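You operate a simulated robot arm through the tools that you are given. There is no shell and no other tool. Be economical: measure what you need, move in short steps, check, and stop when the job is done.

Carry out the task below with a simulated robot arm. There is one attempt and no reset: what you move stays moved.

Task
Gauge the cap in the jig, fit its cork pad, tamp it home.
Fine: the pad that leaves 30 mm under the lip; gauge and tamper go back. Set down upright: depth gauge, steel tamper.
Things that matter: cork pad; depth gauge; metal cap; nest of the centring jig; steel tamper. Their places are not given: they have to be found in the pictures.

The check looks at the end state, three seconds after you hand in, the way a careful person would. Anything else that was tipped, shoved, dropped, spilled or broken makes it a failure. A push-on lid holds only when it is set on centred and level and pressed home; a screw cap is set on level and turned clockwise until tight.

Robot
A 6-joint arm with a two-finger parallel gripper, fixed in place. Base frame: the origin is at the foot of the arm, x ahead of it, y to its left, z up; the work surface is at about z = 0.8. Units: m, rad, N and s.
With the tool pointing down near the work surface it reaches from about 0.24 to 0.64 m from the base axis. Its first joint turns from -1.152 to 1.152 rad. Payload 2.7 kg.
Tool frame: the origin (TCP) lies between the finger pads and is the grasp point; the fingertips stand 0.023 m ahead of it; z points along the fingers, y is the line along which they close. Largest opening 0.094 m; finger width 0.038, thickness 0.01; the body of the gripper, 0.054 by 0.096 m, starts 0.039 m behind the TCP.
Orientation is told as [roll, pitch, yaw] about the base's x, y, z axes, in that order, counted from this pose: with the fingers straight down and closing along the base's y, the tool's x points along the base's -x, its y along +y and its z along -z.

Tools
- The arm moves only by the tool send_rows. Its argument "rows" is a list of rows, each a list of 7 numbers: the shift along the tool's x, y, z in m, then the turn, a rotation vector about the tool's x, y, z in rad, then the gripper command, from -1 (shut) to 1 (fully open), values between in proportion. In form: [[dx, dy, dz, rx, ry, rz, claw], ...]. A call has 1 to 10 rows; each row shifts and turns the commanded pose from where the row before left it, along the tool's axes as they then stand. Each row takes 0.2 s and may step no farther than 0.05 m and 0.15 rad from the row before; otherwise, or with a gripper value out of range, the whole call is refused. Where a pose cannot be reached the arm comes as near as it can. A force on the tool above 40 N (or 10 N above the force at the start of the call, whichever is more), or a blocked arm, ends the call early, and 0.2 s more pass. The fingers move at their own pace (about 0.045 m/s each) and stop on an object; they squeeze with about 31 N. The grip force told is the motor's: it shows also when the fingers shut on nothing. Time passes only in rows, and 0.2 s behind the last, so rows that do not move let the fingers close. The reply holds the time, the measured pose of the TCP, the force on the tool along the base axes, the opening and the grip force, in the units named above and with some noise, with the torque about the TCP (base axes, N m) and any sound that the robot's microphone picked up.
- Cameras (640 x 400 px; columns grow to the right, rows downward): "scene" is fixed at [0.0903, -0.4607, 1.4003]; the picture's right is [0.49, -0.87, 0.00], its down [-0.50, -0.28, -0.82] and it looks along [0.71, 0.40, -0.57] (base axes); focal length 215 px, centre (320, 200). "wrist" rides on the gripper at [0.086, 0.016, -0.074] in the tool frame; the picture's right is [-0.18, 0.98, 0.00], its down [-0.58, -0.11, -0.81] and it looks along [-0.79, -0.15, 0.59] (tool axes); focal length 243 px, centre (320, 200).
- camera(camera): a new picture of that camera. No time passes.
- point_at(camera, pixels): for up to 12 pixels [column, row] of the newest picture of that camera ("zoom" is the newest enlarged one), the place [x, y, z] in the base frame of the surface seen there, good to about 0.002 m, but the place of the scene camera against the robot may be out by one fixed shift of up to 0.012 m in any direction. No time passes.
- close_up(camera, box): a new picture of the part [left, top, right, bottom] of that camera's present view, enlarged. No time passes.
- close_job(): hands the job in; it is judged then, once.

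Go step by step. Measure first, check grasps and placings, and put right what went wrong. The budget is 80 turns and 46 pictures, counting those below and the enlarged ones. Unless the task says otherwise, let go and move clear before handing in, and close with one line.

The tools are called by a JSON object that holds its "api" and its "payload". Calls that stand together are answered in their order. send_rows: Moves the arm, as the interface text tells. Its arguments: {"type":"object","properties":{"rows":{"type":"array","items":{"type":"array","items":{"type":"number"}}}},"required":["rows"]} The other tools are called the same way: camera (camera) takes a picture; point_at (camera, pixels) gives the place of the surface under pixels of a picture; close_up (camera, box) takes an enlarged picture of a part of a camera's view; close_job () hands the job in.

At the start:

```text
time_s: 0.0
position: [0.401, -0.0524, 1.2626]
orientation: [0.001, 0.0, -0.001]
force: [0.1, 0.8, 0.7]
torque: [-0.01, -0.03, -0.05]
grip_width: 0.094
grasp_force: 0.1
```

scene: 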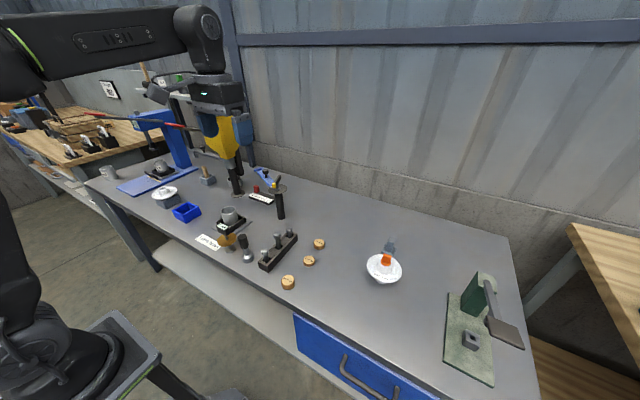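
wrist: 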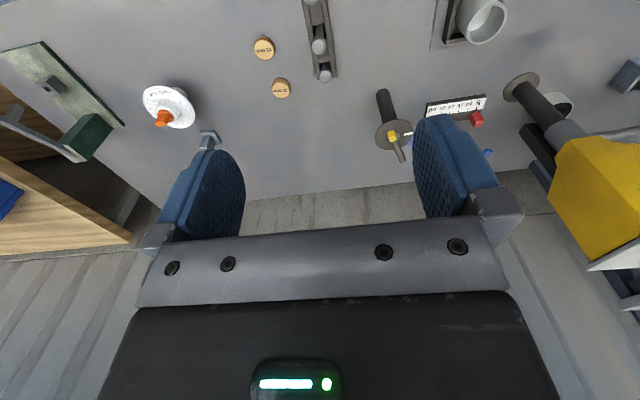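

The scene shows three cork pads (~(319,243), (309,260), (288,282)), a jig with a cap at (231,215), and a few tool-like items. I take enlarged pictures to identify them.

{"api": "close_up", "payload": {"camera": "scene", "box": [180, 170, 340, 295]}}

{"api": "close_up", "payload": {"camera": "wrist", "box": [230, 0, 590, 180]}}

```text
3.20 times, centred on (260, 232) of scene
```

zoom: 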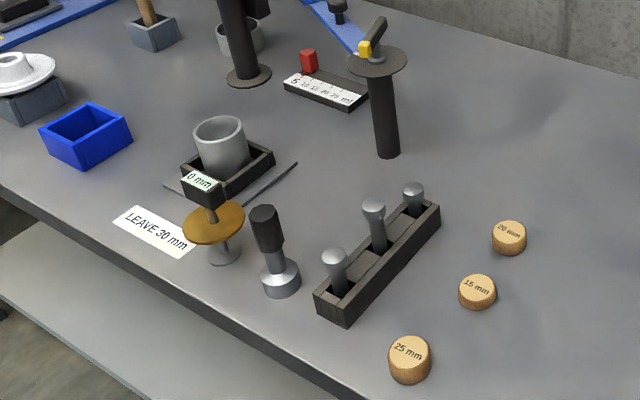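

```text
1.78 times, centred on (410, 90) of wrist
```

zoom: 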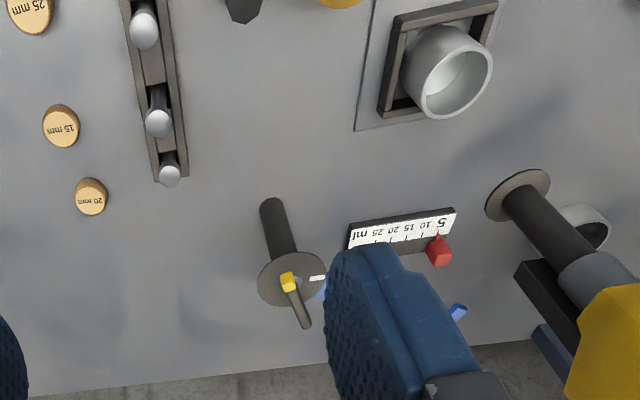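

The gauge is the brass-disc item with a "0 mm" readout, the tamper has a black handle and steel foot, and the cap sits in the jig. I'll take a sharper close-up and measure.

{"api": "close_up", "payload": {"camera": "scene", "box": [205, 195, 275, 270]}}

{"api": "point_at", "payload": {"camera": "scene", "pixels": [[319, 241], [309, 258], [288, 279]]}}

```text
5.33 times, centred on (240, 232) of scene
```

zoom: 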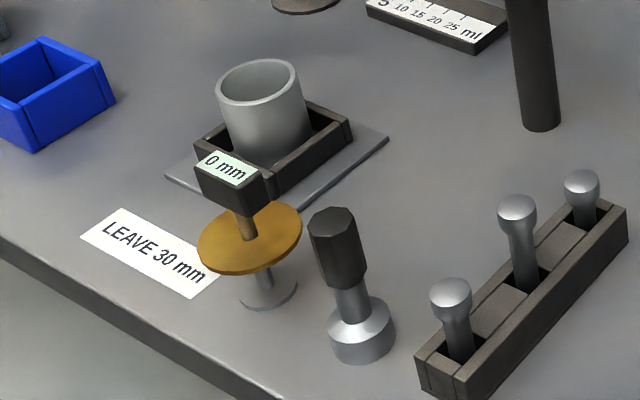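

```text
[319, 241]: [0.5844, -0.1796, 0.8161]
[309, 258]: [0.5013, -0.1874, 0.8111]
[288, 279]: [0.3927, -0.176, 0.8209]
```

Now I read exact places of the parts in this enlarged picture.

{"api": "point_at", "payload": {"camera": "zoom", "pixels": [[228, 165], [230, 195], [198, 152], [268, 172], [200, 245], [300, 225], [265, 206], [240, 272], [268, 300], [268, 278], [335, 222], [350, 300]]}}

{"api": "point_at", "payload": {"camera": "zoom", "pixels": [[218, 90], [298, 82], [258, 61], [245, 103], [262, 85], [275, 95], [325, 103], [350, 122], [202, 147], [270, 180], [345, 152], [362, 335]]}}

{"api": "point_at", "payload": {"camera": "zoom", "pixels": [[310, 215], [360, 215], [335, 210], [362, 355], [330, 325], [395, 325], [365, 300], [450, 290], [515, 205], [580, 180], [120, 300], [390, 140]]}}

```text
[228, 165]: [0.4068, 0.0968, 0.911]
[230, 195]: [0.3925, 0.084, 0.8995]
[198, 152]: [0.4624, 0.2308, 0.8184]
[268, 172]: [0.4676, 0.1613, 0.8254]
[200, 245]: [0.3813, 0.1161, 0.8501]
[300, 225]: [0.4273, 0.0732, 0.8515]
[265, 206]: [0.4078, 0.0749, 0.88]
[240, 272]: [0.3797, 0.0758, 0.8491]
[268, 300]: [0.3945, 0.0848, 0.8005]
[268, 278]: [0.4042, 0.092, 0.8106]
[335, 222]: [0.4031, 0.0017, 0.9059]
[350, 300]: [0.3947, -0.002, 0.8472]
```

```text
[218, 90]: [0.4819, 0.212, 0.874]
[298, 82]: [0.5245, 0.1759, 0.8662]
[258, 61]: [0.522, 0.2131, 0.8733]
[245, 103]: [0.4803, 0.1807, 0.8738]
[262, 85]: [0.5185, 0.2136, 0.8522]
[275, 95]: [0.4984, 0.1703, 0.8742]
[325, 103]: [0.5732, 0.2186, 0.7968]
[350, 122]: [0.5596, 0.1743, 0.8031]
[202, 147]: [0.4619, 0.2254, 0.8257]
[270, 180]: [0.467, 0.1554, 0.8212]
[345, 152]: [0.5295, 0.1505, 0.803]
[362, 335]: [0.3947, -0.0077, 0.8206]
```

```text
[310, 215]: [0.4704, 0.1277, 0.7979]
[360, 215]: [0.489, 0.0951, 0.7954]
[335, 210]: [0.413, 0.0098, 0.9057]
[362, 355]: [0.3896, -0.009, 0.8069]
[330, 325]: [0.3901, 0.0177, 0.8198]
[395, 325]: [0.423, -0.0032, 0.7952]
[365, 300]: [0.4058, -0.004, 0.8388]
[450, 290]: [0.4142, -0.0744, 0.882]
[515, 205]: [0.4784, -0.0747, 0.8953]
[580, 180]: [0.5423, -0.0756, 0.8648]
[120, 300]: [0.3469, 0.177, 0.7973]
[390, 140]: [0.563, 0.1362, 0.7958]
```

Next I check the tall obstacles (yellow device at (222,140), its foot (237,192), black post (280,205)) before moving the arm left.

{"api": "point_at", "payload": {"camera": "scene", "pixels": [[218, 140], [238, 192], [280, 217], [278, 190], [242, 130], [226, 157], [205, 150]]}}

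{"api": "send_rows", "payload": {"rows": [[0.03, 0.03, 0.0, 0, 0, 0, 1], [0.03, 0.03, 0.0, 0, 0, 0, 1], [0.03, 0.03, 0.03, 0, 0, 0, 1], [0, 0.02, 0.04, 0, 0, 0, 1], [0, 0.02, 0.04, 0, 0, 0, 1], [0, 0, 0.03, 0, 0, 0, 1], [0, 0, 0, 0, 0, 0, 1]]}}

{"api": "camera", "payload": {"camera": "wrist"}}

```text
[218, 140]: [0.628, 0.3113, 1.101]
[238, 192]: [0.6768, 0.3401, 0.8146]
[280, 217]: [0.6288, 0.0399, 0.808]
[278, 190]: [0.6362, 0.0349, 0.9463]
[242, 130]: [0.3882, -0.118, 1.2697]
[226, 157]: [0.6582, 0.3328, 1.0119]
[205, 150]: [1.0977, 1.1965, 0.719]
```

```text
refused: row 3 steps farther than a row can; nothing moved
```

```text
40 pictures are left
```

wrist: 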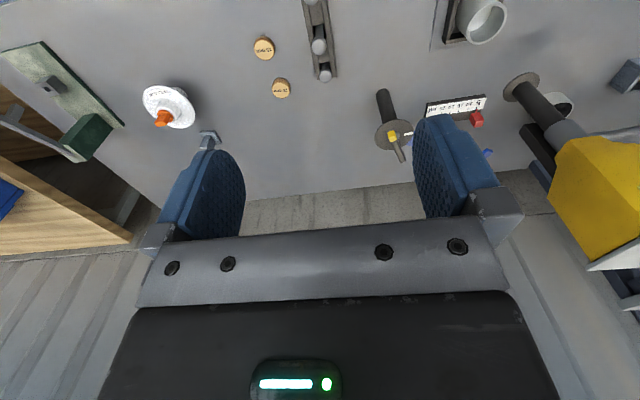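

The combined step was too long, so nothing moved; I resend in smaller steps, backing off and going left.

{"api": "send_rows", "payload": {"rows": [[0.03, 0.03, 0.0, 0, 0, 0, 1], [0.03, 0.03, 0.0, 0, 0, 0, 1], [0.03, 0.03, 0.0, 0, 0, 0, 1], [0, 0.03, 0.03, 0, 0, 0, 1], [0, 0.02, 0.04, 0, 0, 0, 1], [0, 0, 0.03, 0, 0, 0, 1], [0, 0, 0, 0, 0, 0, 1]]}}

{"api": "camera", "payload": {"camera": "wrist"}}

```text
time_s: 1.6
position: [0.3069, 0.0877, 1.163]
orientation: [0.0, 0.002, 0.001]
force: [-0.3, 0.0, -0.2]
torque: [0.02, 0.01, 0.01]
grip_width: 0.0937
grasp_force: 0.0
```

```text
39 pictures are left
```

wrist: 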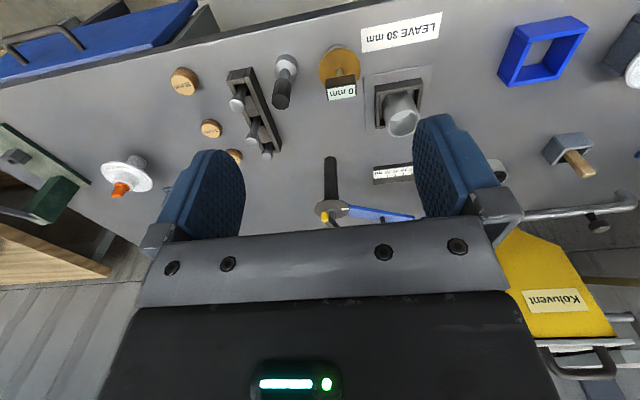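

{"api": "close_up", "payload": {"camera": "wrist", "box": [260, 20, 450, 150]}}

```text
3.08 times, centred on (355, 85) of wrist
```

zoom: 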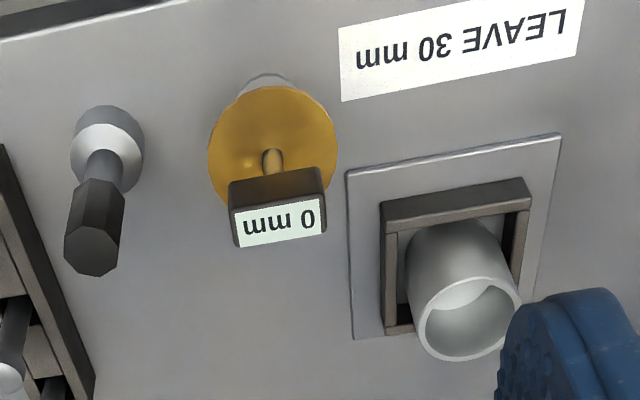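

Clear view from the robot-calibrated wrist camera: gauge head at (277,220), disc (270,140), tamper (100,200), cap lip (468,310). I measure them.

{"api": "point_at", "payload": {"camera": "zoom", "pixels": [[418, 312], [515, 300], [465, 359], [462, 280], [385, 330], [400, 240], [382, 205], [528, 205], [520, 240], [475, 335], [360, 300], [460, 215]]}}

{"api": "point_at", "payload": {"camera": "zoom", "pixels": [[238, 243], [324, 230], [234, 212], [318, 200], [232, 186], [318, 170], [210, 150], [336, 150], [262, 89], [272, 158], [262, 77], [275, 190]]}}

{"api": "point_at", "payload": {"camera": "zoom", "pixels": [[70, 245], [113, 250], [90, 275], [93, 232], [76, 185], [122, 185], [102, 160], [105, 108], [73, 145], [142, 145], [108, 145], [98, 205]]}}

```text
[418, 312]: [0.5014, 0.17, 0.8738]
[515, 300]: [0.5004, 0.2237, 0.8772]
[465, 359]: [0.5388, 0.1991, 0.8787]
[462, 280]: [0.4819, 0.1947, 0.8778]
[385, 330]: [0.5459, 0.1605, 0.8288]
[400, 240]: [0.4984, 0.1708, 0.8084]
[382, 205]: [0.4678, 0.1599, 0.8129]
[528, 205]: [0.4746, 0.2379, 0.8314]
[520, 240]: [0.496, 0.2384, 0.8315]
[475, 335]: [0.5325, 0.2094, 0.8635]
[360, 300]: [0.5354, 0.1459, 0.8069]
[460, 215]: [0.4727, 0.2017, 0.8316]
```

```text
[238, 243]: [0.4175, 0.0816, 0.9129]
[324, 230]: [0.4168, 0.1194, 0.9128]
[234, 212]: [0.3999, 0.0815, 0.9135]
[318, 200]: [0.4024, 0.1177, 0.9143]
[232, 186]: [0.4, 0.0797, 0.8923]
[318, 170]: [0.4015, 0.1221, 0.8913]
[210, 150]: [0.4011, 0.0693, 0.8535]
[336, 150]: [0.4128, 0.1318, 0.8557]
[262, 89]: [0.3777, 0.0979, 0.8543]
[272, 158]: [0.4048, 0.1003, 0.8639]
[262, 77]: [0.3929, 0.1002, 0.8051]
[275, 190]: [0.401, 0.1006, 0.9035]
```

```text
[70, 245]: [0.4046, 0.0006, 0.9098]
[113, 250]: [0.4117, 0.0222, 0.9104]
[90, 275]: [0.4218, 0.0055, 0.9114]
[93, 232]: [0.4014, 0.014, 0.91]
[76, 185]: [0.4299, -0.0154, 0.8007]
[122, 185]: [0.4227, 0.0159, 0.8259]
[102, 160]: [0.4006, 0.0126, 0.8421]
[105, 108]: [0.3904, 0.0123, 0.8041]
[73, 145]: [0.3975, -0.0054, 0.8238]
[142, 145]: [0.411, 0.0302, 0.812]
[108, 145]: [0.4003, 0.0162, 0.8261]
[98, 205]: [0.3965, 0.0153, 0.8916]
```

Scene-to-wrist offset is consistent, and from the wrist camera: table z≈0.800, cap centre ≈(0.510,0.197), lip z≈0.878; gauge axis (0.409,0.100), head 0.891–0.913; tamper axis (0.408,0.012). I move above the gauge head with the fingers at ~0.07 opening.

{"api": "send_rows", "payload": {"rows": [[-0.035, 0.004, 0, 0, 0, 0, 0.5], [-0.035, 0.004, 0, 0, 0, 0, 0.5], [-0.032, 0.004, 0.02, 0, 0, 0, 0.5], [0, 0, 0.045, 0, 0, 0, 0.5], [0, 0, 0.045, 0, 0, 0, 0.5], [0, 0, 0.045, 0, 0, 0, 0.5], [0, 0, 0.04, 0, 0, 0, 0.5], [0, 0, 0.0, 0, 0, 0, 0.5]]}}

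{"api": "camera", "payload": {"camera": "wrist"}}

```text
time_s: 3.4
position: [0.4132, 0.1006, 0.9662]
orientation: [0.002, 0.0, 0.0]
force: [0.8, -0.3, 0.3]
torque: [-0.01, 0.01, 0.02]
grip_width: 0.0706
grasp_force: 0.1
```

```text
37 pictures are left
```

wrist: 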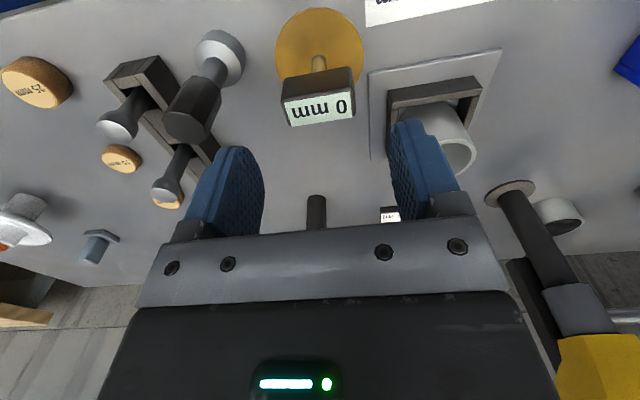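

Measured TCP is (0.413,0.1006); I check the gauge head from this closer view before descending.

{"api": "point_at", "payload": {"camera": "wrist", "pixels": [[284, 102], [352, 94], [290, 125], [354, 116], [320, 63], [276, 45], [363, 45], [318, 9], [195, 90], [220, 55], [285, 90], [350, 72]]}}

```text
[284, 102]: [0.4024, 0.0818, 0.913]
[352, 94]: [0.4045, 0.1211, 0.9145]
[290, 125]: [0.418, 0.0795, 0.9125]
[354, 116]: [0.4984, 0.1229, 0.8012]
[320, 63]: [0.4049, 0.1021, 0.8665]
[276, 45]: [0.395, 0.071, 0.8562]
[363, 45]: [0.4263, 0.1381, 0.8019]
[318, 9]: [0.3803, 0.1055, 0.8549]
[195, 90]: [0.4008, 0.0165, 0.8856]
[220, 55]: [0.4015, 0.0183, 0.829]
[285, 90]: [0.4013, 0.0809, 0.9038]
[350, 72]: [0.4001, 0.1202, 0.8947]
```

Head centre ≈(0.410,0.1005). I shift 3 mm back, lower to z≈0.905 and close.

{"api": "send_rows", "payload": {"rows": [[0.003, 0, 0.03, 0, 0, 0, 0.5], [0, 0, 0.03, 0, 0, 0, 0.5], [0, 0, 0, 0, 0, 0, 0.5], [0, 0, 0, 0, 0, 0, -0.3], [0, 0, 0, 0, 0, 0, -0.3], [0, 0, 0, 0, 0, 0, -0.3], [0, 0, 0, 0, 0, 0, -0.5]]}}

```text
time_s: 5.0
position: [0.4092, 0.0971, 0.9081]
orientation: [0.001, 0.0, 0.0]
force: [0.6, 0.1, 0.3]
torque: [0.01, -0.06, -0.03]
grip_width: 0.0441
grasp_force: 31.1
```

The grip holds (width 0.044). I lift 0.11 m and look.

{"api": "send_rows", "payload": {"rows": [[0, 0, -0.01, 0, 0, 0, -0.5], [0, 0, -0.03, 0, 0, 0, -0.5], [0, 0, -0.04, 0, 0, 0, -0.5], [0, 0, -0.03, 0, 0, 0, -0.5], [0, 0, 0, 0, 0, 0, -0.5]]}}

{"api": "camera", "payload": {"camera": "wrist"}}

{"api": "close_up", "payload": {"camera": "scene", "box": [180, 145, 300, 265]}}

```text
time_s: 6.2
position: [0.4111, 0.1007, 1.0169]
orientation: [0.0, 0.0, -0.001]
force: [0.2, -0.5, -3.1]
torque: [-0.01, -0.02, 0.0]
grip_width: 0.044
grasp_force: 30.7
```

```text
36 pictures are left
```

wrist: 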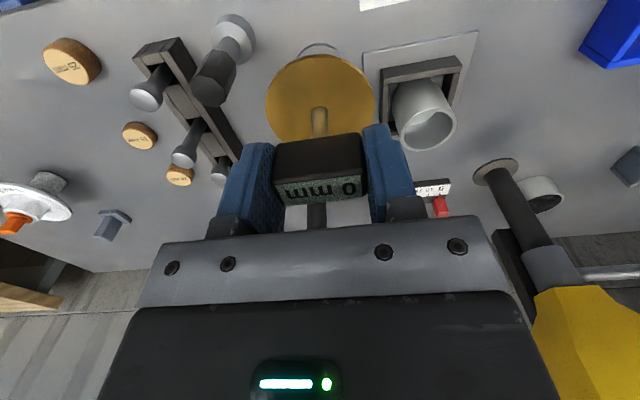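

```text
3.33 times, centred on (240, 205) of scene
```

zoom: 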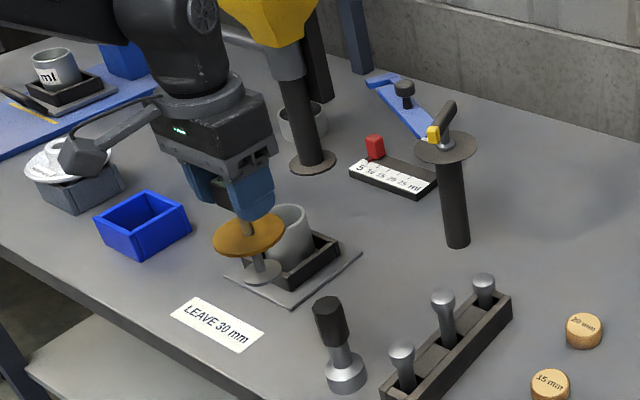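

The gauge hangs straight. I refine the cap's centre from this view (lip around (423,114)).

{"api": "close_up", "payload": {"camera": "wrist", "box": [350, 20, 500, 170]}}

```text
2.67 times, centred on (425, 95) of wrist
```

zoom: 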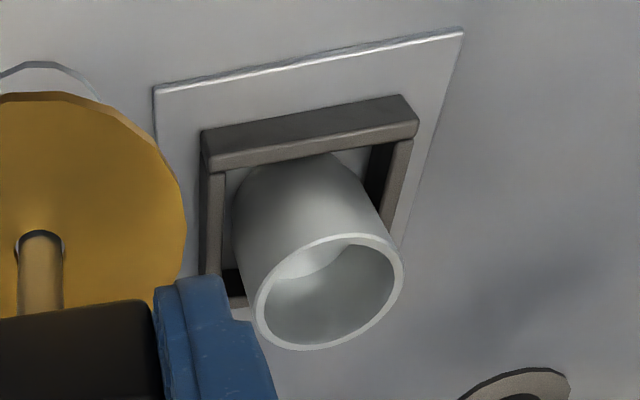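

{"api": "point_at", "payload": {"camera": "zoom", "pixels": [[261, 305], [399, 272], [340, 238], [313, 346], [275, 268], [385, 315], [373, 245], [285, 338], [375, 312], [340, 290], [320, 262], [300, 310]]}}

{"api": "point_at", "payload": {"camera": "zoom", "pixels": [[210, 165], [410, 125], [240, 302], [205, 270], [402, 145], [226, 180], [300, 120], [60, 130], [30, 100], [185, 230], [10, 95], [40, 65]]}}

```text
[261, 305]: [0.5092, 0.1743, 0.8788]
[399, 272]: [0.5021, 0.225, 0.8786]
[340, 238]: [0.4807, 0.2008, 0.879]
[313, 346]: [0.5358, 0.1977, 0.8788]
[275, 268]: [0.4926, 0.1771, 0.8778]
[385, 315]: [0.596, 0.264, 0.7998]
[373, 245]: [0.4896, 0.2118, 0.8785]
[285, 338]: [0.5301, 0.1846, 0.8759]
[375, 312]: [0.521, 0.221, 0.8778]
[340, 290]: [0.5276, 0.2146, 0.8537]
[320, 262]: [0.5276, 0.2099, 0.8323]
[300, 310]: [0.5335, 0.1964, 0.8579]
```

```text
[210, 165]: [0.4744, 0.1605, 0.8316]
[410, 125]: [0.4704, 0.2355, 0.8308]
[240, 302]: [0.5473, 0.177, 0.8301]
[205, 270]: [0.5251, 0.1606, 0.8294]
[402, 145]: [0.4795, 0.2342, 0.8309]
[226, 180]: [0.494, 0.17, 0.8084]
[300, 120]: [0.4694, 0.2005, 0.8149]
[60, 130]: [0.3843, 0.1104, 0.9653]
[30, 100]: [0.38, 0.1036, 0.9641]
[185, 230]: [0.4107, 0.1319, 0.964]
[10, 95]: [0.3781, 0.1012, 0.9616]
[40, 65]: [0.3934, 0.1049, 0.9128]
```

Cap centre ≈(0.508,0.1995), outer radius ~0.027; gauge disc axis coincides with the TCP. I move over the cap, then lower the foot to just above the lip.

{"api": "send_rows", "payload": {"rows": [[-0.033, 0.033, 0, 0, 0, 0, -0.5], [-0.033, 0.033, 0, 0, 0, 0, -0.5], [-0.031, 0.033, 0, 0, 0, 0, -0.5], [0, 0, 0.015, 0, 0, 0, -0.5], [0, 0, 0, 0, 0, 0, -0.5], [0, 0, 0, 0, 0, 0, -0.5]]}}

{"api": "camera", "payload": {"camera": "wrist"}}

{"api": "close_up", "payload": {"camera": "scene", "box": [180, 155, 280, 245]}}

```text
time_s: 7.6
position: [0.5066, 0.2004, 1.0019]
orientation: [0.0, -0.001, -0.002]
force: [1.2, 0.3, -3.4]
torque: [-0.01, 0.01, 0.02]
grip_width: 0.0439
grasp_force: 30.7
```

```text
33 pictures are left
```

wrist: 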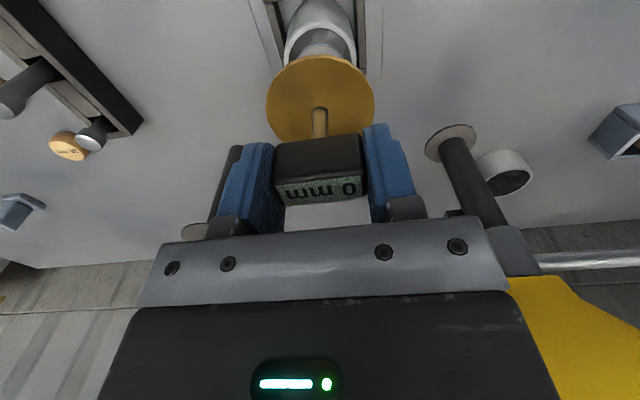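

```text
4.44 times, centred on (230, 200) of scene
```

zoom: 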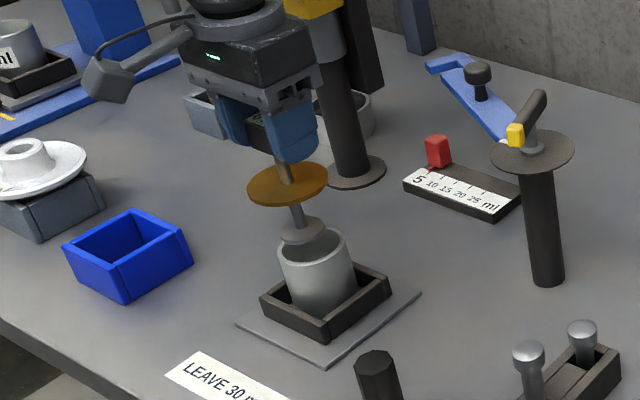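

Foot is above the lip and aligned. I lower 0.055 m, then in fine steps.

{"api": "send_rows", "payload": {"rows": [[-0.001, 0, 0.015, 0, 0, 0, -0.5], [0, 0, 0.015, 0, 0, 0, -0.5], [0, 0, 0.015, 0, 0, 0, -0.5], [0, 0, 0.01, 0, 0, 0, -0.5], [0, 0, 0, 0, 0, 0, -0.5]]}}

{"api": "camera", "payload": {"camera": "wrist"}}

```text
time_s: 8.8
position: [0.5077, 0.1989, 0.9478]
orientation: [0.001, 0.0, 0.0]
force: [-0.1, -0.6, -2.6]
torque: [-0.01, -0.04, -0.02]
grip_width: 0.0439
grasp_force: 30.2
```

```text
31 pictures are left
```

wrist: 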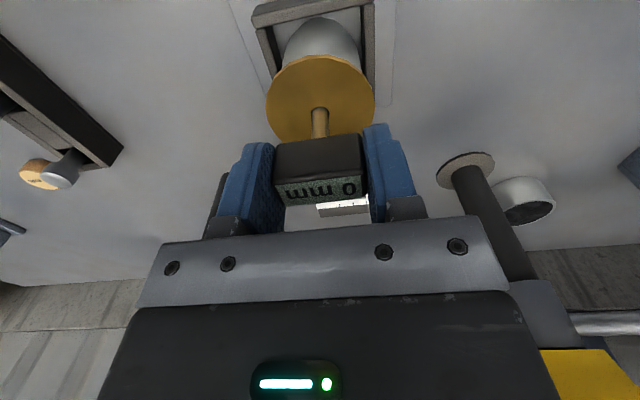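

No contact yet, reading 0 mm. I go on in 3 mm steps.

{"api": "send_rows", "payload": {"rows": [[0, 0, 0.003, 0, 0, 0, -0.5], [0, 0, 0.003, 0, 0, 0, -0.5], [0, 0, 0.002, 0, 0, 0, -0.5], [0, 0, 0.002, 0, 0, 0, -0.5], [0, 0, 0, 0, 0, 0, -0.5]]}}

{"api": "close_up", "payload": {"camera": "wrist", "box": [220, 20, 420, 220]}}

```text
time_s: 10.0
position: [0.5091, 0.1981, 0.9402]
orientation: [0.004, -0.009, 0.0]
force: [-1.2, 2.0, 26.5]
torque: [0.0, -0.14, 0.03]
grip_width: 0.0431
grasp_force: 31.2
```

```text
2.00 times, centred on (320, 120) of wrist
```

zoom: 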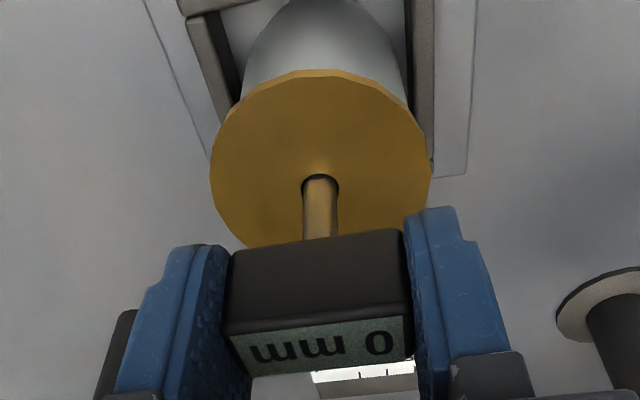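

Contact at 26.5 N (TCP z 0.940) yet the reading is still 0 mm. I ease the load slightly and look where it touches.

{"api": "send_rows", "payload": {"rows": [[0, 0, -0.002, 0, 0, 0, -0.5], [0, 0, 0, 0, 0, 0, -0.5], [0, 0, 0, 0, 0, 0, -0.5]]}}

{"api": "close_up", "payload": {"camera": "scene", "box": [210, 180, 260, 230]}}

{"api": "point_at", "payload": {"camera": "zoom", "pixels": [[320, 200], [280, 220], [300, 240], [320, 180], [260, 200], [360, 210]]}}

```text
time_s: 10.8
position: [0.509, 0.1991, 0.9393]
orientation: [0.003, -0.004, 0.0]
force: [5.8, 1.4, 17.5]
torque: [0.06, -0.75, 0.06]
grip_width: 0.044
grasp_force: 30.9
```

```text
8.00 times, centred on (235, 205) of scene
```

zoom: 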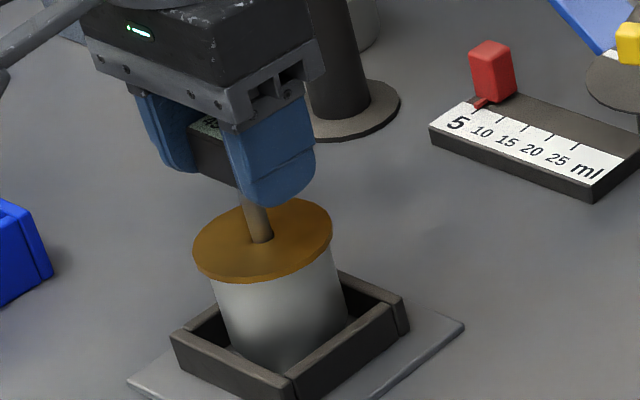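

```text
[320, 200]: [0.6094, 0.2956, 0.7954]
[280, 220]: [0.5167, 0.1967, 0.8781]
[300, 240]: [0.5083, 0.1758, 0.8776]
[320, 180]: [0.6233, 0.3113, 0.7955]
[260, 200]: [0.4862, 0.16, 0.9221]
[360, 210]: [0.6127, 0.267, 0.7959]
```

{"api": "camera", "payload": {"camera": "wrist"}}

{"api": "point_at", "payload": {"camera": "wrist", "pixels": [[300, 80], [340, 80], [320, 62], [280, 100], [360, 100], [320, 40], [300, 45], [340, 45], [320, 160], [320, 190]]}}

```text
28 pictures are left
```

wrist: 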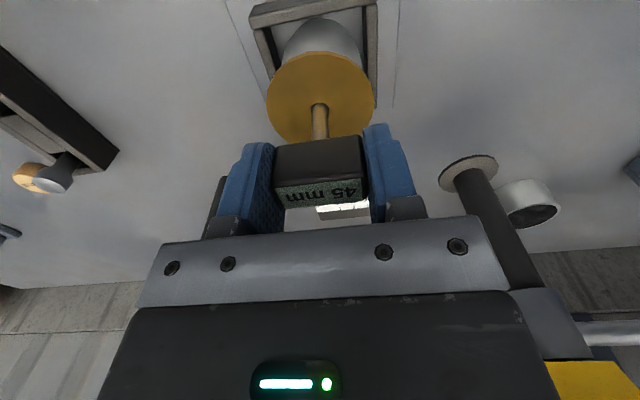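

```text
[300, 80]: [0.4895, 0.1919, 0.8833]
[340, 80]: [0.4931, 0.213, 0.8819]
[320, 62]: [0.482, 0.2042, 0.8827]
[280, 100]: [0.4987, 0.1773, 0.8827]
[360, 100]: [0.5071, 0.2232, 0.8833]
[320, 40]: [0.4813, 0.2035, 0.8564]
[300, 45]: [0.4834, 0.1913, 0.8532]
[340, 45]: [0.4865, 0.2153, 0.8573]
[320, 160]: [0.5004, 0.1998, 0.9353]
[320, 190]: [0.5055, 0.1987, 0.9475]
```

The readout now shows something like 45 mm. I enlarge it to be sure.

{"api": "close_up", "payload": {"camera": "wrist", "box": [270, 165, 370, 225]}}

```text
6.40 times, centred on (320, 195) of wrist
```

zoom: 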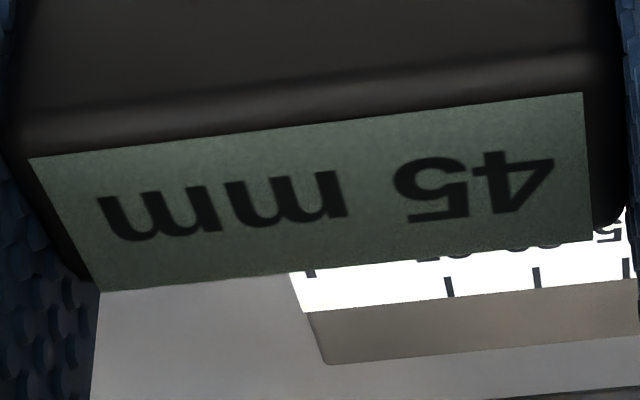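

It reads 45 mm, so 45 − 30 = 15 mm pad. I lift the gauge straight out and carry it back over its home (0.410,0.1005).

{"api": "send_rows", "payload": {"rows": [[0, 0, -0.005, 0, 0, 0, -0.5], [0, 0, -0.02, 0, 0, 0, -0.5], [0, 0, -0.03, 0, 0, 0, -0.5], [0, 0, -0.03, 0, 0, 0, -0.5], [0, 0, 0, 0, 0, 0, -0.5], [0.033, -0.033, 0, 0, 0, 0, -0.5], [0.033, -0.033, 0, 0, 0, 0, -0.5], [0.032, -0.033, 0, 0, 0, 0, -0.5], [0, 0, 0.02, 0, 0, 0, -0.5], [0, 0, 0, 0, 0, 0, -0.5]]}}

{"api": "camera", "payload": {"camera": "wrist"}}

```text
time_s: 13.0
position: [0.4086, 0.0996, 1.0042]
orientation: [0.0, -0.001, 0.001]
force: [-1.0, 0.2, -1.8]
torque: [0.0, -0.01, -0.01]
grip_width: 0.0437
grasp_force: 30.9
```

```text
26 pictures are left
```

wrist: 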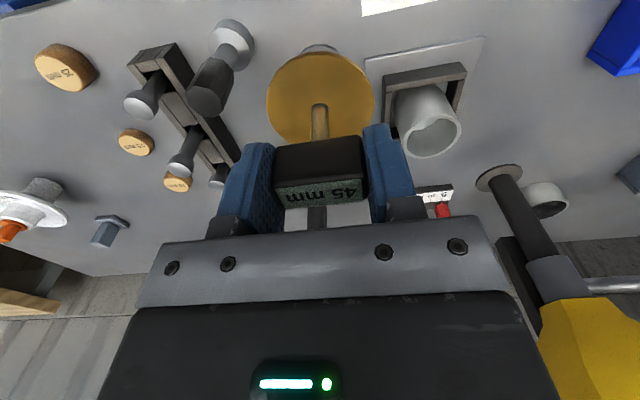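

Cap stayed put, gauge remains upright. I lower 0.09 m, then finely to contact.

{"api": "send_rows", "payload": {"rows": [[-0.001, 0, 0.035, 0, 0, 0, -0.5], [0, 0, 0.035, 0, 0, 0, -0.5], [0, 0, 0.02, 0, 0, 0, -0.5], [0, 0, 0, 0, 0, 0, -0.5], [0, 0, 0.003, 0, 0, 0, -0.5], [0, 0, 0.002, 0, 0, 0, -0.5], [0, 0, 0, 0, 0, 0, -0.5]]}}

```text
time_s: 14.6
position: [0.4127, 0.0988, 0.9092]
orientation: [-0.001, -0.001, 0.0]
force: [0.3, 0.7, -2.1]
torque: [0.0, -0.01, 0.0]
grip_width: 0.044
grasp_force: 31.3
```

{"api": "send_rows", "payload": {"rows": [[0, 0, 0.001, 0, 0, 0, -0.5], [0, 0, 0.001, 0, 0, 0, -0.5], [0, 0, 0.001, 0, 0, 0, -0.5], [0, 0, 0, 0, 0, 0, -0.5]]}}

```text
time_s: 15.6
position: [0.4116, 0.0985, 0.9067]
orientation: [0.002, -0.001, 0.0]
force: [-0.6, 1.0, 1.7]
torque: [0.06, 0.03, -0.02]
grip_width: 0.0438
grasp_force: 31.4
```

Force turned from −2 to +1.7 N: the foot touches the table. I open gently and rise.

{"api": "send_rows", "payload": {"rows": [[0, 0, 0.0005, 0, 0, 0, -0.5], [0, 0, 0, 0, 0, 0, 0.05], [0, 0, 0, 0, 0, 0, 0.5], [0, 0, 0, 0, 0, 0, 0.5], [0, 0, -0.01, 0, 0, 0, 0.5], [0, 0, -0.03, 0, 0, 0, 0.5], [0, 0, -0.04, 0, 0, 0, 0.5], [0, 0, -0.03, 0, 0, 0, 0.5], [0, 0, 0, 0, 0, 0, 0.5]]}}

{"api": "camera", "payload": {"camera": "wrist"}}

```text
time_s: 17.6
position: [0.4102, 0.0968, 1.019]
orientation: [0.0, 0.0, 0.001]
force: [-0.3, -0.5, -1.0]
torque: [0.01, 0.02, -0.02]
grip_width: 0.0705
grasp_force: 0.0
```

```text
25 pictures are left
```

wrist: 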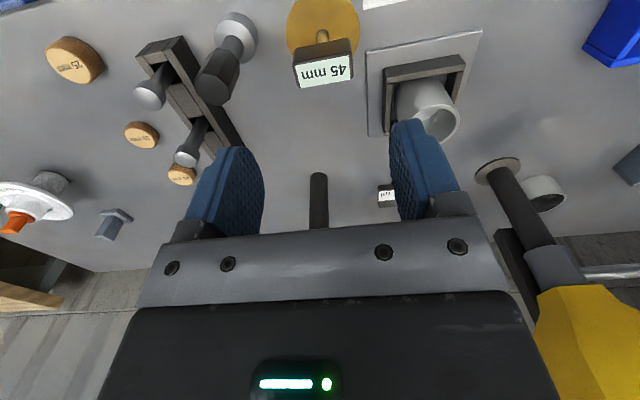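

Gauge stands upright at home showing 45 mm. Next the 15 mm pad; I measure pixels at (141,133) from here.

{"api": "point_at", "payload": {"camera": "wrist", "pixels": [[138, 132], [128, 130], [156, 134], [138, 123], [140, 142], [181, 173], [75, 58]]}}

{"api": "send_rows", "payload": {"rows": [[0, -0.045, 0, 0, 0, 0, 0.2], [0, -0.045, 0, 0, 0, 0, 0.2], [0, -0.045, 0, 0, 0, 0, 0.2], [0, -0.045, 0, 0, 0, 0, 0.2], [0, -0.045, 0, 0, 0, 0, 0.2], [-0.03, -0.035, 0, 0, 0, 0, 0.2], [-0.02, -0.015, 0, 0, 0, 0, 0.2], [0, 0, 0.03, 0, 0, 0, 0.2], [0, 0, 0.03, 0, 0, 0, 0.2], [0, 0, 0, 0, 0, 0, 0.2]]}}

{"api": "camera", "payload": {"camera": "wrist"}}

```text
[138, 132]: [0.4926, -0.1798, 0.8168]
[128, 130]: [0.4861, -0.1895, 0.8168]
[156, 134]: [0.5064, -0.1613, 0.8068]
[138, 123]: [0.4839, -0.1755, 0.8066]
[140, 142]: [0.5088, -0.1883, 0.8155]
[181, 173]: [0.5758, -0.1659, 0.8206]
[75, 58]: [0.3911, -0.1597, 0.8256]
```

```text
time_s: 19.8
position: [0.4605, -0.1737, 0.9556]
orientation: [0.001, 0.0, 0.0]
force: [-0.2, 1.0, -0.6]
torque: [0.02, -0.01, 0.01]
grip_width: 0.0566
grasp_force: 0.0
```

```text
24 pictures are left
```

wrist: 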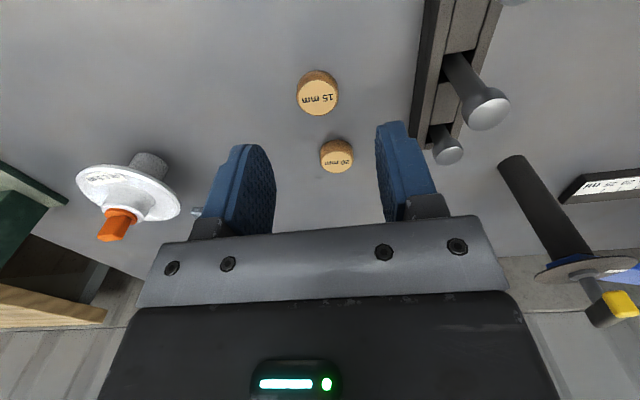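

15 mm pad at (318,94). I measure its rim.

{"api": "close_up", "payload": {"camera": "wrist", "box": [280, 55, 360, 130]}}

{"api": "point_at", "payload": {"camera": "wrist", "pixels": [[299, 97], [337, 97], [318, 81], [318, 114], [305, 84], [331, 84], [305, 108], [331, 108], [318, 97], [360, 60], [230, 60]]}}

```text
5.33 times, centred on (320, 92) of wrist
```

zoom: 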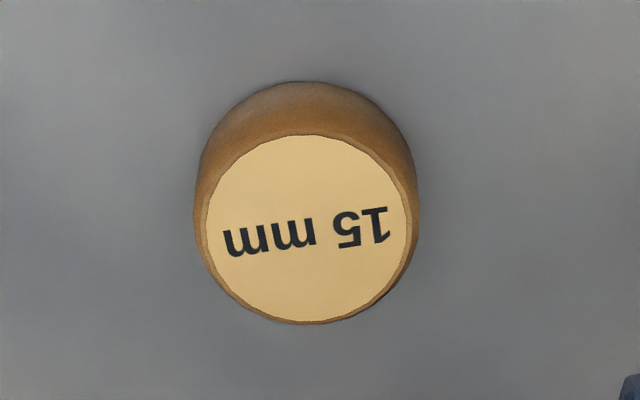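

```text
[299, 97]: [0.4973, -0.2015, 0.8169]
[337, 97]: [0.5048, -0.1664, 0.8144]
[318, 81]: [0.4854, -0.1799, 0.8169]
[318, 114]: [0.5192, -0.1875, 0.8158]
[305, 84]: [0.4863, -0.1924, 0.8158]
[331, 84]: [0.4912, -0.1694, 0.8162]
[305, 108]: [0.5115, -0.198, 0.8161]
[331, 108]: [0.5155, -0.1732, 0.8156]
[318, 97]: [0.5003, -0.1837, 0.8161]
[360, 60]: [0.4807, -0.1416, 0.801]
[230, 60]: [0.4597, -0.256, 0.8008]
```

Pad axis ≈(0.502,−0.1835), diameter ~0.037. I go over it and lower so the fingertips grip only the upper ~6 mm (the fingers cannot enter the cap).

{"api": "send_rows", "payload": {"rows": [[-0.0415, -0.0098, 0, 0, 0, 0, 0.2], [0, 0, 0.04, 0, 0, 0, 0.2], [0, 0, 0.04, 0, 0, 0, 0.2], [0, 0, 0.02, 0, 0, 0, 0.2], [0, 0, 0, 0, 0, 0, 0.2], [0, 0, 0, 0, 0, 0, 0.2]]}}

{"api": "camera", "payload": {"camera": "wrist"}}

```text
time_s: 21.2
position: [0.5011, -0.1857, 0.8559]
orientation: [-0.001, -0.002, 0.001]
force: [-0.6, 0.7, 0.2]
torque: [0.02, 0.0, 0.01]
grip_width: 0.0563
grasp_force: 0.0
```

```text
22 pictures are left
```

wrist: 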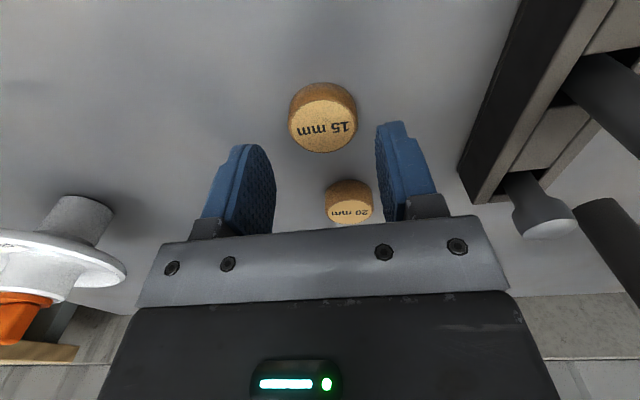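

{"api": "point_at", "payload": {"camera": "wrist", "pixels": [[323, 152], [320, 97], [291, 126], [354, 124], [300, 143], [348, 141], [322, 125]]}}

{"api": "send_rows", "payload": {"rows": [[0, 0, 0.012, 0, 0, 0, 0.2], [0, 0, 0.0105, 0, 0, 0, 0.2], [0, 0, 0, 0, 0, 0, 0.2]]}}

```text
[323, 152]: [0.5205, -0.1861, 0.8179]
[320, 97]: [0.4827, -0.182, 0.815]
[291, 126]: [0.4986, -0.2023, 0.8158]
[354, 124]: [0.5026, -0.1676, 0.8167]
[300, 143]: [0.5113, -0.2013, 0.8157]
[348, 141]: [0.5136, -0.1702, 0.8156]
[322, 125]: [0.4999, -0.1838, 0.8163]
```

```text
time_s: 22.0
position: [0.5018, -0.1843, 0.8341]
orientation: [-0.002, 0.0, -0.001]
force: [0.0, 0.3, 0.5]
torque: [-0.01, 0.03, 0.0]
grip_width: 0.0565
grasp_force: 0.0
```

Centred. I drop 1.5 mm more, close, and lift.

{"api": "send_rows", "payload": {"rows": [[0, 0, 0.0015, 0, 0, 0, 0.2], [0, 0, 0, 0, 0, 0, -0.4], [0, 0, 0, 0, 0, 0, -0.4], [0, 0, 0, 0, 0, 0, -0.4], [0, 0, 0, 0, 0, 0, -0.4], [0, 0, -0.01, 0, 0, 0, -0.4], [0, 0, -0.03, 0, 0, 0, -0.4], [0, 0, -0.04, 0, 0, 0, -0.4], [0, 0, -0.04, 0, 0, 0, -0.4], [0, 0, 0, 0, 0, 0, -0.4]]}}

{"api": "camera", "payload": {"camera": "wrist"}}

```text
time_s: 24.2
position: [0.5038, -0.1857, 0.9501]
orientation: [0.0, 0.001, 0.0]
force: [1.4, 0.0, -0.5]
torque: [-0.01, -0.02, 0.02]
grip_width: 0.0363
grasp_force: 31.1
```

```text
21 pictures are left
```

wrist: 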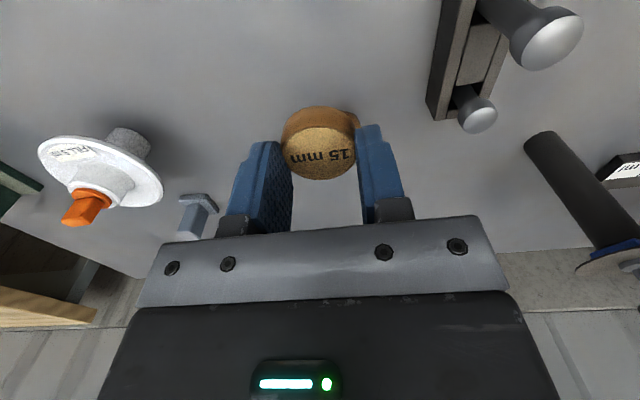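

Pad held. I check its levelness and then carry it at z≈1.0 towards the cap.

{"api": "point_at", "payload": {"camera": "wrist", "pixels": [[320, 132], [320, 177], [300, 155], [345, 155], [320, 110]]}}

{"api": "send_rows", "payload": {"rows": [[0, 0, -0.04, 0, 0, 0, -0.4], [0, 0.048, 0, 0, 0, 0, -0.4], [0, 0.048, 0, 0, 0, 0, -0.4], [0, 0.048, 0, 0, 0, 0, -0.4], [0, 0.048, 0, 0, 0, 0, -0.4], [0, 0.048, 0, 0, 0, 0, -0.4], [0, 0.048, 0, 0, 0, 0, -0.4], [0, 0.048, 0, 0, 0, 0, -0.4], [0, 0, 0, 0, 0, 0, -0.4]]}}

{"api": "camera", "payload": {"camera": "wrist"}}

```text
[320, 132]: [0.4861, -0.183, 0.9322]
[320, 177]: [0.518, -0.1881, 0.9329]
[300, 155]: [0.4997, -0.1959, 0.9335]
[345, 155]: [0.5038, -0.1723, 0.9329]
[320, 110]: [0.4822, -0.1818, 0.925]
```

```text
time_s: 26.2
position: [0.5015, 0.1487, 0.9934]
orientation: [0.0, 0.0, -0.001]
force: [0.1, 0.4, 0.0]
torque: [-0.02, -0.01, -0.01]
grip_width: 0.0362
grasp_force: 30.9
```

```text
20 pictures are left
```

wrist: 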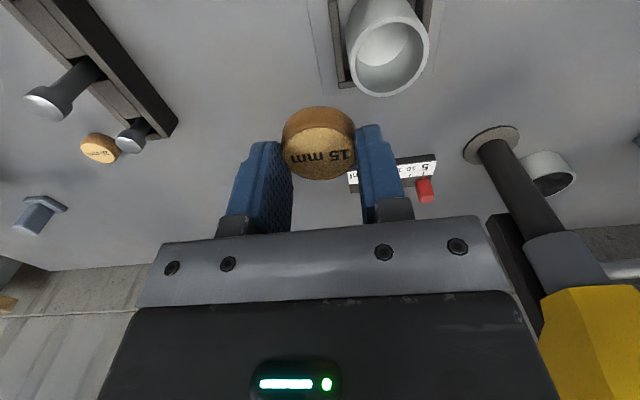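

Pad is level (top 17 mm below TCP). I re-measure the cap lip (387,48) from here.

{"api": "point_at", "payload": {"camera": "wrist", "pixels": [[350, 52], [427, 42], [386, 96], [384, 22], [358, 80], [417, 80], [360, 30], [412, 25], [356, 55], [420, 48]]}}

{"api": "close_up", "payload": {"camera": "wrist", "box": [330, 0, 450, 110]}}

```text
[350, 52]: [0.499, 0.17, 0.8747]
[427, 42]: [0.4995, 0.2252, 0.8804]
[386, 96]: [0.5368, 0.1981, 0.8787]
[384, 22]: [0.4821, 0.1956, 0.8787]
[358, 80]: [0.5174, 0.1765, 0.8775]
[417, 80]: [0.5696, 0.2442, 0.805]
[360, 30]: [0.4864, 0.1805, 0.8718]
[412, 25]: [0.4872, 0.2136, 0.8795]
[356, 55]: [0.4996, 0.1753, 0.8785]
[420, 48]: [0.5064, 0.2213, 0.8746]
```

```text
3.64 times, centred on (390, 55) of wrist
```

zoom: 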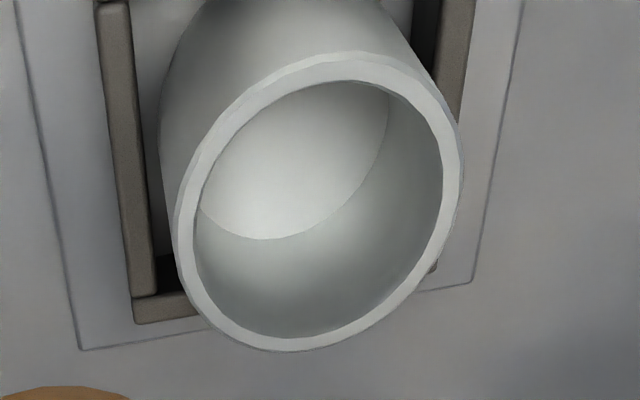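

Cap centre (0.508,0.1985) with generous inner clearance. I shift over it, lower to TCP z≈0.93 and verify.

{"api": "send_rows", "payload": {"rows": [[-0.003, 0.03, 0, 0, 0, 0, -0.4], [-0.003, 0.0185, 0, 0, 0, 0, -0.4], [0, 0, 0.025, 0, 0, 0, -0.4], [0, 0, 0.025, 0, 0, 0, -0.4], [0, 0, 0.006, 0, 0, 0, -0.4], [0, 0, 0, 0, 0, 0, -0.4], [0, 0, 0, 0, 0, 0, -0.4]]}}

{"api": "camera", "payload": {"camera": "wrist"}}

```text
time_s: 27.8
position: [0.5074, 0.1995, 0.9371]
orientation: [-0.001, 0.0, 0.002]
force: [-0.3, -0.1, -0.1]
torque: [0.01, -0.01, 0.0]
grip_width: 0.0362
grasp_force: 31.1
```

```text
18 pictures are left
```

wrist: 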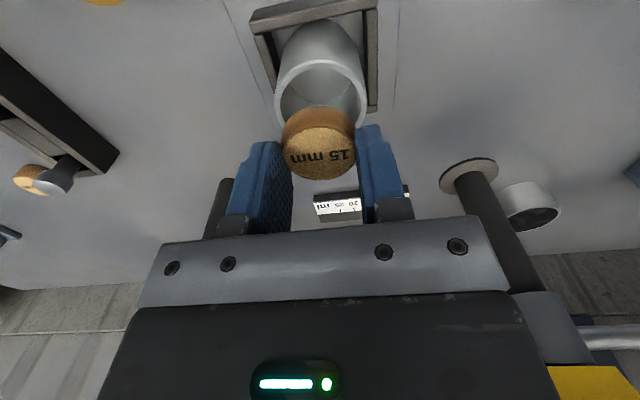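

Aligned. I lower 31 mm so the pad enters ~6 mm with fingertips still above the lip, then open.

{"api": "send_rows", "payload": {"rows": [[0, 0, 0.01, 0, 0, 0, -0.4], [0, 0, 0.01, 0, 0, 0, -0.4], [0, 0, 0.006, 0, 0, 0, -0.4], [0, 0, 0.005, 0, 0, 0, -0.4], [0, 0, 0, 0, 0, 0, -0.4], [0, 0, 0, 0, 0, 0, 0.0], [0, 0, 0, 0, 0, 0, 0.2], [0, 0, 0, 0, 0, 0, 0.2]]}}

{"api": "send_rows", "payload": {"rows": [[0, 0, -0.03, 0, 0, 0, 0.2], [0, 0, -0.04, 0, 0, 0, 0.2], [0.04, 0, -0.02, 0, 0, 0, 0.2], [0.04, 0, 0, 0, 0, 0, 0.2], [0.02, 0, 0, 0, 0, 0, 0.2], [0, 0, 0, 0, 0, 0, 0.2]]}}

{"api": "camera", "payload": {"camera": "wrist"}}

```text
time_s: 29.6
position: [0.5071, 0.1982, 0.905]
orientation: [-0.002, -0.001, -0.002]
force: [-0.3, -0.1, -0.4]
torque: [-0.01, 0.04, -0.01]
grip_width: 0.0564
grasp_force: 0.1
```

```text
time_s: 31.0
position: [0.4099, 0.1987, 0.995]
orientation: [0.0, 0.0, 0.001]
force: [-0.5, 0.2, 0.2]
torque: [-0.01, 0.01, 0.0]
grip_width: 0.0564
grasp_force: 0.0
```

```text
17 pictures are left
```

wrist: 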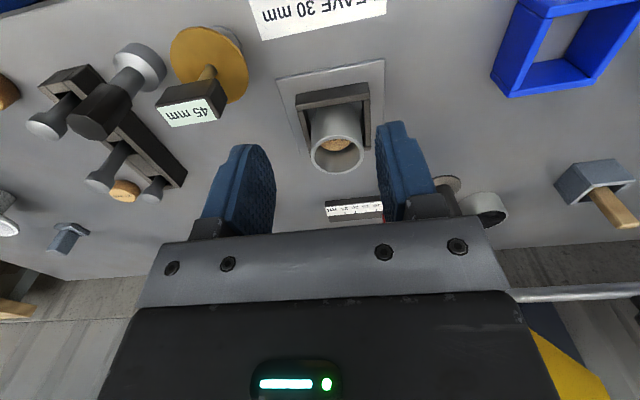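

The pad dropped in (336,145). Now the tamper: I move to view it closely.

{"api": "send_rows", "payload": {"rows": [[0.0, -0.047, 0, 0, 0, 0, 0.2], [0.0, -0.047, 0, 0, 0, 0, 0.2], [0.0, -0.047, 0, 0, 0, 0, 0.2], [0.0, -0.046, 0, 0, 0, 0, 0.2], [0, 0, 0, 0, 0, 0, 0.2]]}}

{"api": "close_up", "payload": {"camera": "wrist", "box": [240, 0, 400, 140]}}

```text
time_s: 32.2
position: [0.4085, 0.0116, 0.9962]
orientation: [0.0, -0.001, -0.002]
force: [0.5, 0.0, 0.5]
torque: [0.03, 0.01, -0.01]
grip_width: 0.0564
grasp_force: 0.0
```

```text
2.86 times, centred on (320, 70) of wrist
```

zoom: 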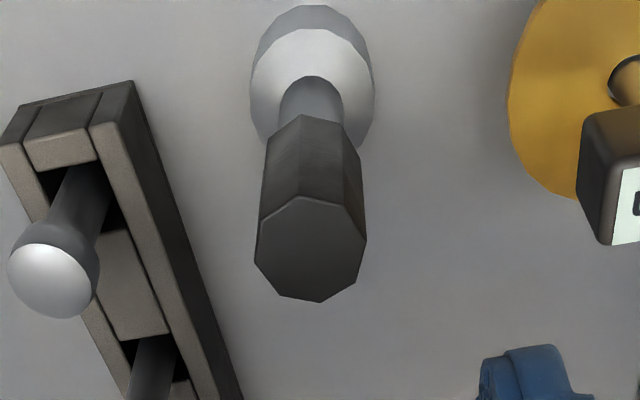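

{"api": "point_at", "payload": {"camera": "zoom", "pixels": [[260, 225], [302, 200], [350, 213], [363, 240], [353, 280], [320, 299], [277, 292], [257, 260], [310, 250], [300, 120], [310, 33], [310, 95]]}}

{"api": "point_at", "payload": {"camera": "zoom", "pixels": [[254, 90], [370, 90], [310, 8], [265, 45], [355, 45], [305, 190], [310, 60]]}}

```text
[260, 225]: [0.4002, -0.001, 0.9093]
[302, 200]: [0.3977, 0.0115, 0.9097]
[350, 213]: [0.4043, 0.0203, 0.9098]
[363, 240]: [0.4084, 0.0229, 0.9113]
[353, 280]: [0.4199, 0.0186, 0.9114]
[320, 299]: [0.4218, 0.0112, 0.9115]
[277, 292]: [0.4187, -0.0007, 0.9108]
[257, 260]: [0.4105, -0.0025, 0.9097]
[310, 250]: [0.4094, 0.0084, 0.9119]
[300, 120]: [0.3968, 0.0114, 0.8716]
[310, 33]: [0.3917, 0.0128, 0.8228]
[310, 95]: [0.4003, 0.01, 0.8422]
```

```text
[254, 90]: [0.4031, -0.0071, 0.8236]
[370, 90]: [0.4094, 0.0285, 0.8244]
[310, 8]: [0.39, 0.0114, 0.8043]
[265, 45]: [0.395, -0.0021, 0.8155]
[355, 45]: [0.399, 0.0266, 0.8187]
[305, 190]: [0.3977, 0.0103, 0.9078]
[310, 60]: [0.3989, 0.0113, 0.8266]
```

Tamper axis ≈(0.4095,0.0105), octagonal handle z 0.871–0.911. I lower to TCP z≈0.894 and grip.

{"api": "send_rows", "payload": {"rows": [[-0.001, -0.001, 0.04, 0, 0, 0, 0.2], [0, 0, 0.04, 0, 0, 0, 0.2], [0, 0, 0.022, 0, 0, 0, 0.2], [0, 0, 0, 0, 0, 0, 0.2], [0, 0, 0, 0, 0, 0, -0.2], [0, 0, 0, 0, 0, 0, -0.5], [0, 0, 0, 0, 0, 0, -0.8], [0, 0, 0, 0, 0, 0, -0.8], [0, 0, 0, 0, 0, 0, -0.8]]}}

{"api": "send_rows", "payload": {"rows": [[0, 0, -0.005, 0, 0, 0, -0.8], [0, 0, -0.035, 0, 0, 0, -0.8], [0, 0, -0.04, 0, 0, 0, -0.8], [0, 0, -0.03, 0, 0, 0, -0.8], [0, 0, 0, 0, 0, 0, -0.8]]}}

{"api": "camera", "payload": {"camera": "wrist"}}

```text
time_s: 34.2
position: [0.4093, 0.0107, 0.8928]
orientation: [0.0, 0.0, 0.001]
force: [0.1, 0.3, 0.2]
torque: [0.05, 0.0, 0.02]
grip_width: 0.0274
grasp_force: 30.4
```

```text
time_s: 35.4
position: [0.4101, 0.0125, 1.0044]
orientation: [0.001, 0.0, 0.0]
force: [-1.2, -0.7, -2.2]
torque: [-0.01, 0.0, 0.02]
grip_width: 0.0273
grasp_force: 31.0
```

```text
15 pictures are left
```

wrist: 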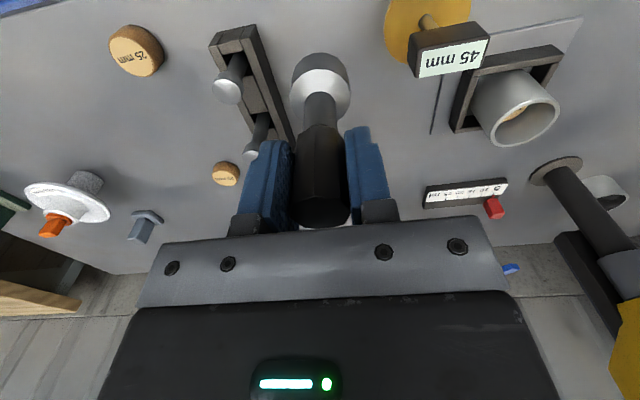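

Tamper held straight. I raise, go forward first (clear of the gauge) and then left to the cap.

{"api": "send_rows", "payload": {"rows": [[0, 0, -0.03, 0, 0, 0, -0.8], [-0.049, 0, 0, 0, 0, 0, -0.8], [-0.0495, 0, 0, 0, 0, 0, -0.8], [0, 0.047, 0, 0, 0, 0, -0.8], [0, 0.047, 0, 0, 0, 0, -0.8], [0, 0.047, 0, 0, 0, 0, -0.8], [0, 0.047, 0, 0, 0, 0, -0.8], [0, 0, 0.03, 0, 0, 0, -0.8], [0, 0, 0, 0, 0, 0, -0.8]]}}

{"api": "camera", "payload": {"camera": "wrist"}}

{"api": "close_up", "payload": {"camera": "scene", "box": [190, 165, 270, 235]}}

```text
time_s: 37.4
position: [0.5108, 0.1965, 1.0027]
orientation: [0.0, 0.0, 0.0]
force: [-0.1, 1.1, -3.3]
torque: [-0.02, -0.01, 0.0]
grip_width: 0.0272
grasp_force: 31.2
```

```text
14 pictures are left
```

wrist: 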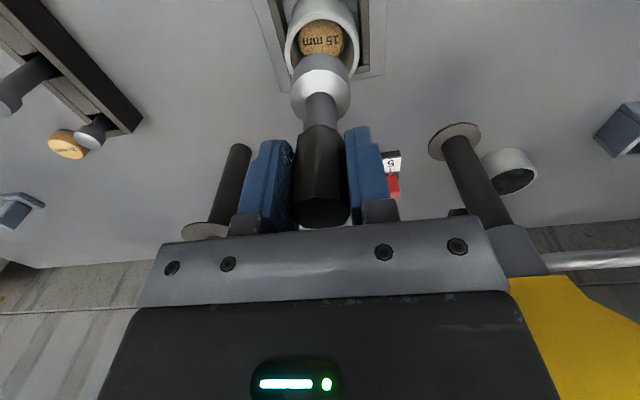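

```text
5.71 times, centred on (230, 200) of scene
```

zoom: 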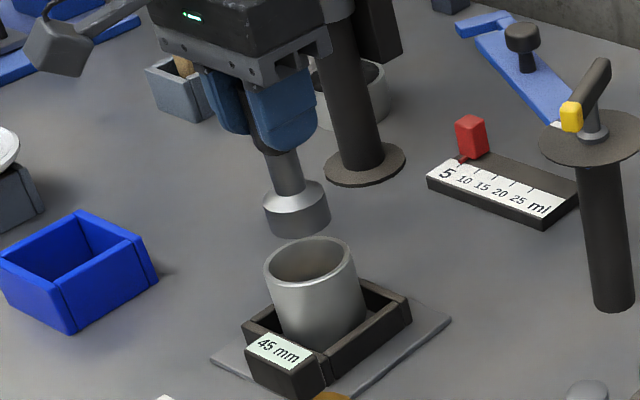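

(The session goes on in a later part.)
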